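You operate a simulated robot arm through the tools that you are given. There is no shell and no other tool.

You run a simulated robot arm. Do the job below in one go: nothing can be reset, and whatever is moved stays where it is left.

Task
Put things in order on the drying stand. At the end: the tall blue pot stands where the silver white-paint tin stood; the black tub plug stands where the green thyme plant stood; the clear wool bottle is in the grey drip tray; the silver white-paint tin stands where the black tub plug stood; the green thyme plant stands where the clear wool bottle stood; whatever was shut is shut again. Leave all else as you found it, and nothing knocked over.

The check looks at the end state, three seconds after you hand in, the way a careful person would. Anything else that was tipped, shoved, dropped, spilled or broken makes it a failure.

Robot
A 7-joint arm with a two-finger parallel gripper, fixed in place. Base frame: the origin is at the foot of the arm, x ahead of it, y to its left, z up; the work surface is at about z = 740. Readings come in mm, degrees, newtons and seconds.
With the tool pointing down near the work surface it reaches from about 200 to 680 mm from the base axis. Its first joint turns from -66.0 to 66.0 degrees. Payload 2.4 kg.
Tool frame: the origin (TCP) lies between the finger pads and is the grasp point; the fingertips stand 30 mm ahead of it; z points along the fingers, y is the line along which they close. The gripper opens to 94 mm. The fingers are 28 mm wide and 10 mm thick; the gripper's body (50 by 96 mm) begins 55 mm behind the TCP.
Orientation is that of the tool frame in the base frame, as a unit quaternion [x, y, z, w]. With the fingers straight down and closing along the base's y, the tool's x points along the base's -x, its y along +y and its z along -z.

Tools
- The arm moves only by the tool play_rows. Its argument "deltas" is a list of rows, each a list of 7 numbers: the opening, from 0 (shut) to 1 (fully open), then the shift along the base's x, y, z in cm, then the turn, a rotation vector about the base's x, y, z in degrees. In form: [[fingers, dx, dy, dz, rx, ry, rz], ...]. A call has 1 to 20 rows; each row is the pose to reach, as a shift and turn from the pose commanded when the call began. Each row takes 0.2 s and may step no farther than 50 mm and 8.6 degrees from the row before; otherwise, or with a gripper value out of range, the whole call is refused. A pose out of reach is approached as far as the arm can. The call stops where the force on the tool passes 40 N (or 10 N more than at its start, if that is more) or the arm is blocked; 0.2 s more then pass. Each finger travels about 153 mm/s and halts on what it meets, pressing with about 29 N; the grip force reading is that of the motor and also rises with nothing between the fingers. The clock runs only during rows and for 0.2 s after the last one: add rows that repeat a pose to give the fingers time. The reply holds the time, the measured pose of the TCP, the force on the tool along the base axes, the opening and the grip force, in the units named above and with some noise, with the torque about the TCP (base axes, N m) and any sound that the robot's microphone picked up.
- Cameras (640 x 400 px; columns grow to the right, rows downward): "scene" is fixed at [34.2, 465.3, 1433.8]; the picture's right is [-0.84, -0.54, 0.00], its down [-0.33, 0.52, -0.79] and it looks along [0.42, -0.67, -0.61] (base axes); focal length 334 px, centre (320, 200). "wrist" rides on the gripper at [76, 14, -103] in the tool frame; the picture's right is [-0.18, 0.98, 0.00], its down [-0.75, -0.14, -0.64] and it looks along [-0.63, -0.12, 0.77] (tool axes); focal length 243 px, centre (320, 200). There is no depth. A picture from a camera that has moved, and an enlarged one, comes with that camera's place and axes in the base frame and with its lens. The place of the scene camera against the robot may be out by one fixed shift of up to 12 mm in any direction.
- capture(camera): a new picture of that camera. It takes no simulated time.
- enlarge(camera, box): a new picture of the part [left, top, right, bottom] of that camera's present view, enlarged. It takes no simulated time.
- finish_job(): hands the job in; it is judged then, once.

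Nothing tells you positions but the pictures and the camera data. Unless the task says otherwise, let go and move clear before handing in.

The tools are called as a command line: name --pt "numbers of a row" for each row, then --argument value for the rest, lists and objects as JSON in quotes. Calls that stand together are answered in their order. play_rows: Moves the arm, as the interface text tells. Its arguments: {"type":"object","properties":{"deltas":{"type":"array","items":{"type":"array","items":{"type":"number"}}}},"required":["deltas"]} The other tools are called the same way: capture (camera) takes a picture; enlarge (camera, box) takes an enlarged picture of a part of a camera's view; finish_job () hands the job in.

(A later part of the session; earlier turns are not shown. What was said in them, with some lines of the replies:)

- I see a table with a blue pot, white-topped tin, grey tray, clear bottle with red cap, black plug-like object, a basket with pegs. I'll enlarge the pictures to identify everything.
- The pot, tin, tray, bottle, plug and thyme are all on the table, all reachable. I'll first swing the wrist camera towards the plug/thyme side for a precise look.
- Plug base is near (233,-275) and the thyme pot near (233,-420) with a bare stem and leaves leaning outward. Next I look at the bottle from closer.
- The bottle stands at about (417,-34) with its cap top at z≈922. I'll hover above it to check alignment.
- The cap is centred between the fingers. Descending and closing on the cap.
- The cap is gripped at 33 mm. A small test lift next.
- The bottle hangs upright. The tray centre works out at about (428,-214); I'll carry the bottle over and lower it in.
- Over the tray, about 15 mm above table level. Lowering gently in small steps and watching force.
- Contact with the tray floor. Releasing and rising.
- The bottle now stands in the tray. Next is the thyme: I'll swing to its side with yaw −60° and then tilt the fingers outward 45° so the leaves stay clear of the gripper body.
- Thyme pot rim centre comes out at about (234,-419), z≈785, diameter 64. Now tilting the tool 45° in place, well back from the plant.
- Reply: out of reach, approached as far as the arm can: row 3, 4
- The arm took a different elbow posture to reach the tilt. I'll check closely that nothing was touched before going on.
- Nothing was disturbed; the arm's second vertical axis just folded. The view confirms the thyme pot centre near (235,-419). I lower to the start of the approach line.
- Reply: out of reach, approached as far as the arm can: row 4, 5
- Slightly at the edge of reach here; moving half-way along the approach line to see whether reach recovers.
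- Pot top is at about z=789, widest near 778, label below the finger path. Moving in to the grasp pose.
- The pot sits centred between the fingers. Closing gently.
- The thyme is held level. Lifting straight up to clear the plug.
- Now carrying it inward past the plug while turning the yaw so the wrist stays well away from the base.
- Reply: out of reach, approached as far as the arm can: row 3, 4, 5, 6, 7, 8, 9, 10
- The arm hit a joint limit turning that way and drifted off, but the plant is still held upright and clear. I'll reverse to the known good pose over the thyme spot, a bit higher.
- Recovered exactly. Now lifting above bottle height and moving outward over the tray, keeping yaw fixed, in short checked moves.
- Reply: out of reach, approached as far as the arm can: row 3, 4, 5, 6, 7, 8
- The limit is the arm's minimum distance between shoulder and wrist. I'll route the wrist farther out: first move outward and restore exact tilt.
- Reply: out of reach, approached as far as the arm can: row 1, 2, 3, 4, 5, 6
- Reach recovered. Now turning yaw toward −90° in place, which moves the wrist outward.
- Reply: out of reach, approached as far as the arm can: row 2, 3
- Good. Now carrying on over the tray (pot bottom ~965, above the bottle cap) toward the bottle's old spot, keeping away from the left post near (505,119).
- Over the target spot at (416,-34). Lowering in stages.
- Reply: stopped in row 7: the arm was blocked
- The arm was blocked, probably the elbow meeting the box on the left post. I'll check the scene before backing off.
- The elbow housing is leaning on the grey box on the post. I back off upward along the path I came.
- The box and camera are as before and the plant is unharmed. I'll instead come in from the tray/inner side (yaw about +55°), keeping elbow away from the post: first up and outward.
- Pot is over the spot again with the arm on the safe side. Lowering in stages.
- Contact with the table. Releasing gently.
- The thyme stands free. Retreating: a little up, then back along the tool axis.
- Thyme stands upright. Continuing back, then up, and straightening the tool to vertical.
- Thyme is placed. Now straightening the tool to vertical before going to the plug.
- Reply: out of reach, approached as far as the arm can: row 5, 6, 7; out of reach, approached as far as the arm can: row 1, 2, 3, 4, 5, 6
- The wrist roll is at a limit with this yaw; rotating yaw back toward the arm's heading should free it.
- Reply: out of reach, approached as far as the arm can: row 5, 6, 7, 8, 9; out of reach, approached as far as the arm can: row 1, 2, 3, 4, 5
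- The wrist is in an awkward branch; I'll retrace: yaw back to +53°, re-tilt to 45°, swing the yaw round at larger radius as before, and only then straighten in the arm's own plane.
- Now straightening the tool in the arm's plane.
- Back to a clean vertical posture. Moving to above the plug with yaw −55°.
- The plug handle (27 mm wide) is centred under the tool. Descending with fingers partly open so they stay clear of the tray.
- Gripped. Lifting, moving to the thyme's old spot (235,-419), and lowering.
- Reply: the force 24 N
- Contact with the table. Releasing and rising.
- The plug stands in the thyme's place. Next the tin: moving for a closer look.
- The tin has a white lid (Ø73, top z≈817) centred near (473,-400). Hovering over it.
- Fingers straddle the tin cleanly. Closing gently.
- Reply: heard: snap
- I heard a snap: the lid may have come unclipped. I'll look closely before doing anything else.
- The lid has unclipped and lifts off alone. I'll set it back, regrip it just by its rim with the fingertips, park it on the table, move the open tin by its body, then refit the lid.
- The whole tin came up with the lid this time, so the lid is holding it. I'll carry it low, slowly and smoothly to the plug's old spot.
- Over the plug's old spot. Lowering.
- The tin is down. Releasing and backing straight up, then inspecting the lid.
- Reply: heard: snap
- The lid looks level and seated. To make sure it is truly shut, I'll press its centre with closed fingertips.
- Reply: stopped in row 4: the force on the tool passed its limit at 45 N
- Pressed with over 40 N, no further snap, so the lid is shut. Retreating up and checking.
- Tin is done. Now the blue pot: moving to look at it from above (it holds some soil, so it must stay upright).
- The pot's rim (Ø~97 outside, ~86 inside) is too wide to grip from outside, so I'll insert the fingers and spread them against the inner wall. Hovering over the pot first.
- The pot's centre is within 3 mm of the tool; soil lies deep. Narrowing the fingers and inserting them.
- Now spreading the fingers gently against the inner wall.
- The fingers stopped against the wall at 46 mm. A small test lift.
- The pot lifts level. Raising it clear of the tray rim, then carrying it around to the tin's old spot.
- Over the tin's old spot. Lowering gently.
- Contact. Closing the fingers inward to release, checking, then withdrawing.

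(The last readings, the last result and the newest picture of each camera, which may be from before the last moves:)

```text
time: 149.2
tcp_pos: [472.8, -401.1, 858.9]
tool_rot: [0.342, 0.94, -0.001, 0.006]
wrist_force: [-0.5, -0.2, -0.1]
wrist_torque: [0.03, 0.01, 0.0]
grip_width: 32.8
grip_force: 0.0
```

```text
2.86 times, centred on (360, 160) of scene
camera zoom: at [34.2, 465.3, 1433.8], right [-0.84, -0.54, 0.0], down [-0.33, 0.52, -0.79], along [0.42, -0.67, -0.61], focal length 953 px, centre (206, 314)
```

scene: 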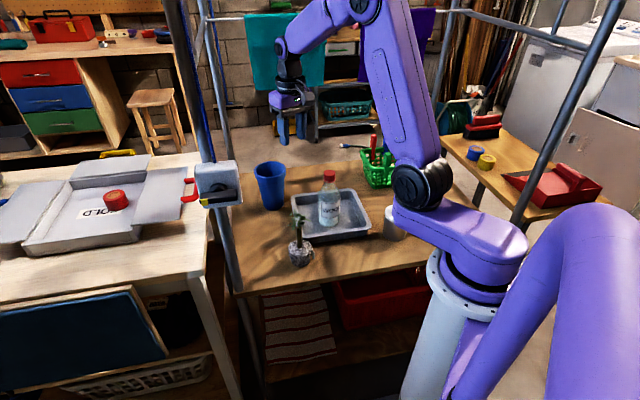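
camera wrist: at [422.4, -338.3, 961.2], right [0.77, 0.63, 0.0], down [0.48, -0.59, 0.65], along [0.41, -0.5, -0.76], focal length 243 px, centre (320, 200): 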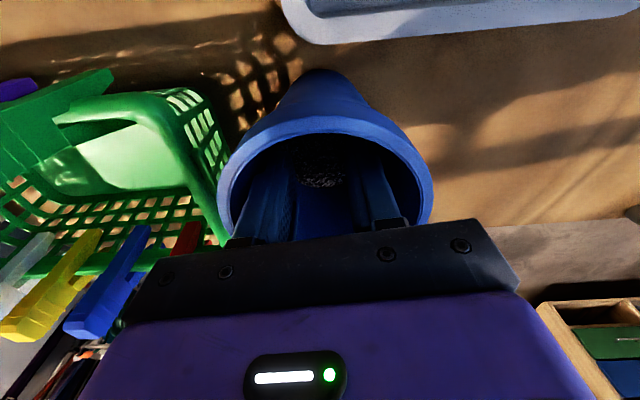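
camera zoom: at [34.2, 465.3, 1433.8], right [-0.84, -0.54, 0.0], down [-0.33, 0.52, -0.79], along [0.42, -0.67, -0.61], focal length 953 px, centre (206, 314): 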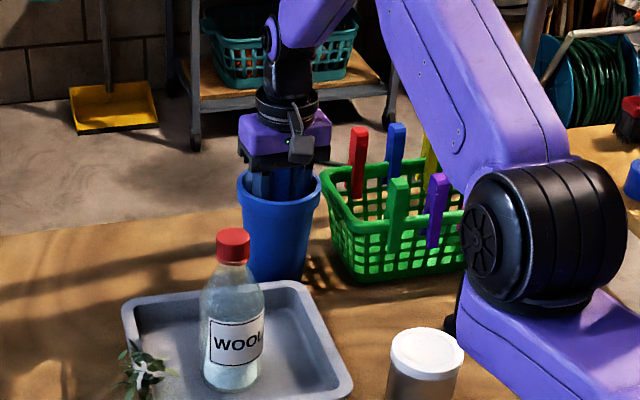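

play_rows --pt "0.33 0 0 1 0 0 0" --pt "0.33 0 0 3 0 0 0" --pt "0.33 0 0 5.5 0 0 0" --pt "0.33 0 0 8.5 0 0 0" --pt "0.33 0 0 12 0 0 0" --pt "0.33 0 0 16 0 0 0" --pt "0.33 0 0 16 0 0 0"

capture --camera "wrist"

capture --camera "scene"

```text
time: 150.8
tcp_pos: [474.2, -400.9, 1018.9]
tool_rot: [0.343, 0.939, 0.0, 0.005]
wrist_force: [-0.1, 0.2, -0.5]
wrist_torque: [0.0, -0.01, -0.01]
grip_width: 31.0
grip_force: 0.0
```

```text
taken
camera wrist: at [422.4, -338.9, 1121.7], right [0.77, 0.63, 0.0], down [0.48, -0.59, 0.65], along [0.41, -0.5, -0.76], focal length 243 px, centre (320, 200)
```

wrist: 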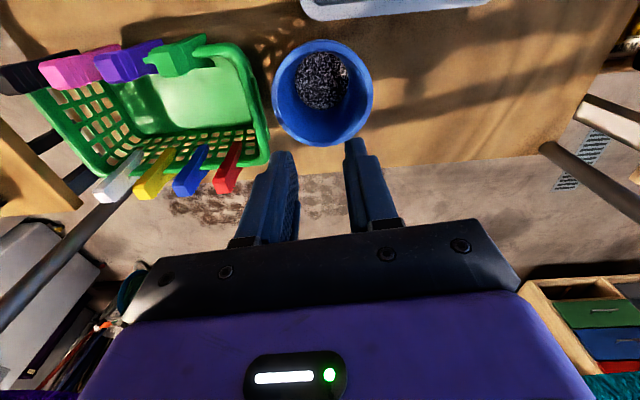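

```text
taken
```

scene: 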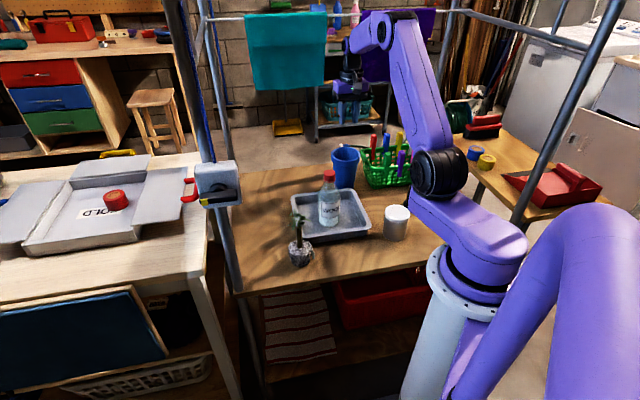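

The pot is in place. Moving the arm to its starting pose to inspect everything.

play_rows --pt "0.5 -0.5 2.5 2 0 0 4" --pt "0.7 -1.5 6 4 0 0 9" --pt "0.9 -2.5 9.5 6 0 0 14" --pt "1 -3.7 13 8 0 0 19" --pt "1 -5 16.5 8 0 0 24" --pt "1 -6.5 20 8 0 0 30" --pt "1 -8 23 8 0 0 36" --pt "1 -8.7 24.5 8 0 0 40" --pt "1 -8.7 24.5 8 0 0 40"

capture --camera "wrist"

capture --camera "scene"

enlarge --camera "scene" --box '[230, 120, 450, 280]'

```text
time: 152.8
tcp_pos: [385.3, -153.9, 1099.1]
tool_rot: [0.001, 1.0, 0.001, 0.005]
wrist_force: [0.0, 0.5, -0.8]
wrist_torque: [0.0, 0.01, 0.01]
grip_width: 94.3
grip_force: 0.1
```

```text
taken
camera wrist: at [307.6, -139.8, 1200.6], right [0.18, 0.98, 0.0], down [0.75, -0.14, 0.65], along [0.64, -0.12, -0.76], focal length 243 px, centre (320, 200)
```

wrist: 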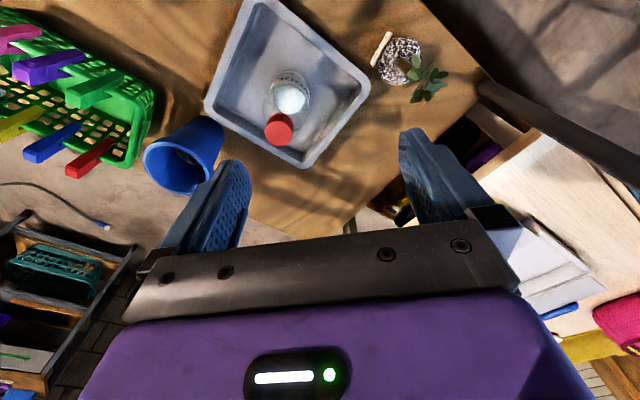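

```text
taken
```

scene: 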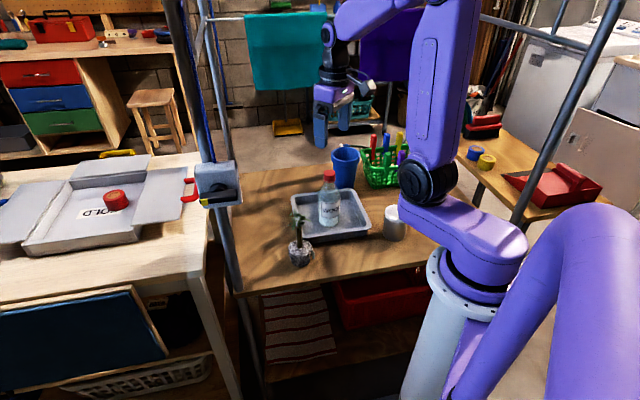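

```text
2.50 times, centred on (340, 200) of scene
camera zoom: at [34.2, 465.3, 1433.8], right [-0.84, -0.54, 0.0], down [-0.33, 0.52, -0.79], along [0.42, -0.67, -0.61], focal length 834 px, centre (270, 200)
```

zoom: 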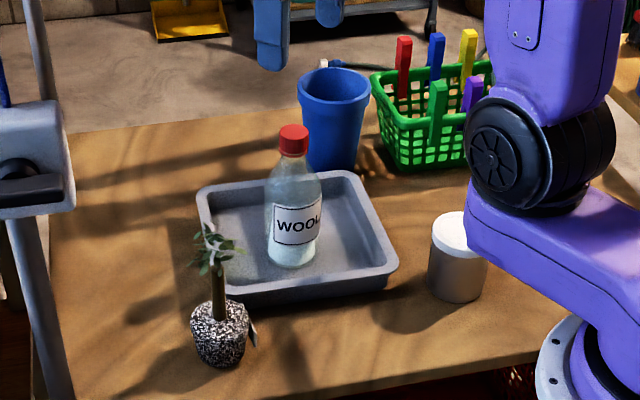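

Everything looks right from here; the plug is hidden behind the arm, so I'll take one look from the side before handing in.

play_rows --pt "1 -2.2 -1.8 -1.2 0 0 -7" --pt "1 -4.4 -3.7 -2.5 0 0 -14" --pt "1 -6.6 -5.5 -3.7 0 0 -21" --pt "1 -8.8 -7.4 -5 0 0 -28" --pt "1 -11 -9.2 -6.2 0 0 -35" --pt "1 -13.1 -11.1 -7.5 0 0 -42" --pt "1 -15.3 -13 -8.7 0 0 -49" --pt "1 -17.5 -14.8 -10 0 0 -55" --pt "1 -17.5 -14.8 -10 0 0 -55"

capture --camera "wrist"

enlarge --camera "scene" --box '[330, 120, 450, 260]'

```text
time: 154.8
tcp_pos: [210.1, -303.2, 999.2]
tool_rot: [0.464, 0.886, -0.001, 0.004]
wrist_force: [-0.4, 0.6, 0.6]
wrist_torque: [-0.01, 0.0, 0.0]
grip_width: 94.2
grip_force: 0.0
```

```text
taken
camera wrist: at [177.3, -230.9, 1101.0], right [0.91, 0.41, 0.0], down [0.31, -0.69, 0.65], along [0.27, -0.59, -0.76], focal length 243 px, centre (320, 200)
```

wrist: 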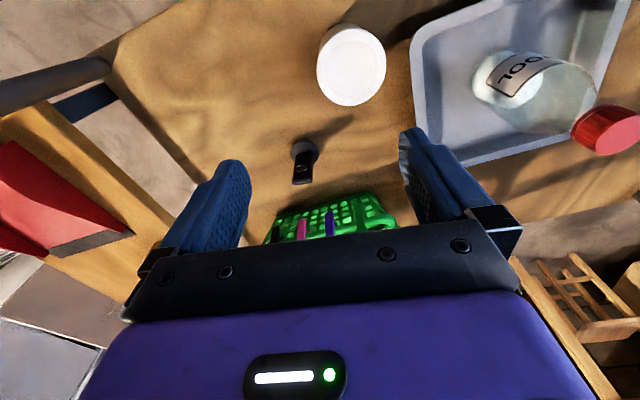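

```text
2.86 times, centred on (390, 190) of scene
camera zoom: at [34.2, 465.3, 1433.8], right [-0.84, -0.54, 0.0], down [-0.33, 0.52, -0.79], along [0.42, -0.67, -0.61], focal length 953 px, centre (120, 229)
```

zoom: 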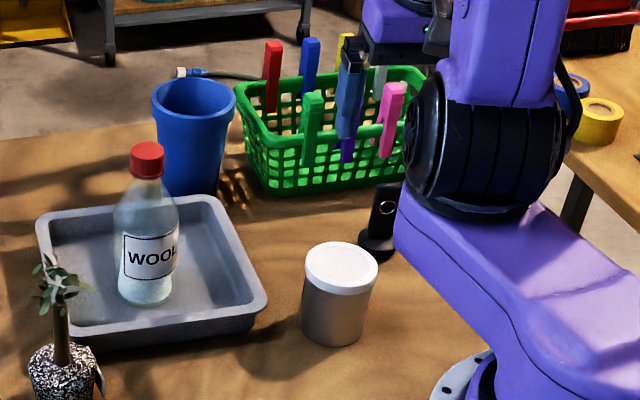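

All five objects stand upright in their places: the wool bottle in the tray, and the thyme, plug, lidded tin and blue pot each on their target spots. Nothing else was moved, and the gripper is open and clear, so I'm handing in.

finish_job

```text
The job is handed in.
```

All five objects are where you asked, standing upright, and I've handed the job in. I don't have the check's result.

- **Wool bottle:** it stands in the middle of the grey drip tray.
- **Thyme plant:** it stands where the wool bottle stood.
- **Tub plug:** it stands where the thyme stood.
- **White-paint tin:** it stands where the plug stood. Its lid popped loose when I first gripped it. I heard a second snap when I let go of the tin at its new spot. Pressing the lid with over 40 N afterwards made no further sound, and the lid top is at its original height. I take it as shut, but nothing confirms that directly.
- **Blue pot:** it stands where the tin stood. It holds some soil, none of which looks spilled.

While I was carrying the thyme, the arm's elbow bumped the grey box on the left post. In the pictures afterwards the box and its handle looked unchanged. The basket and tray have not visibly moved either.

The gripper is open and clear of everything.
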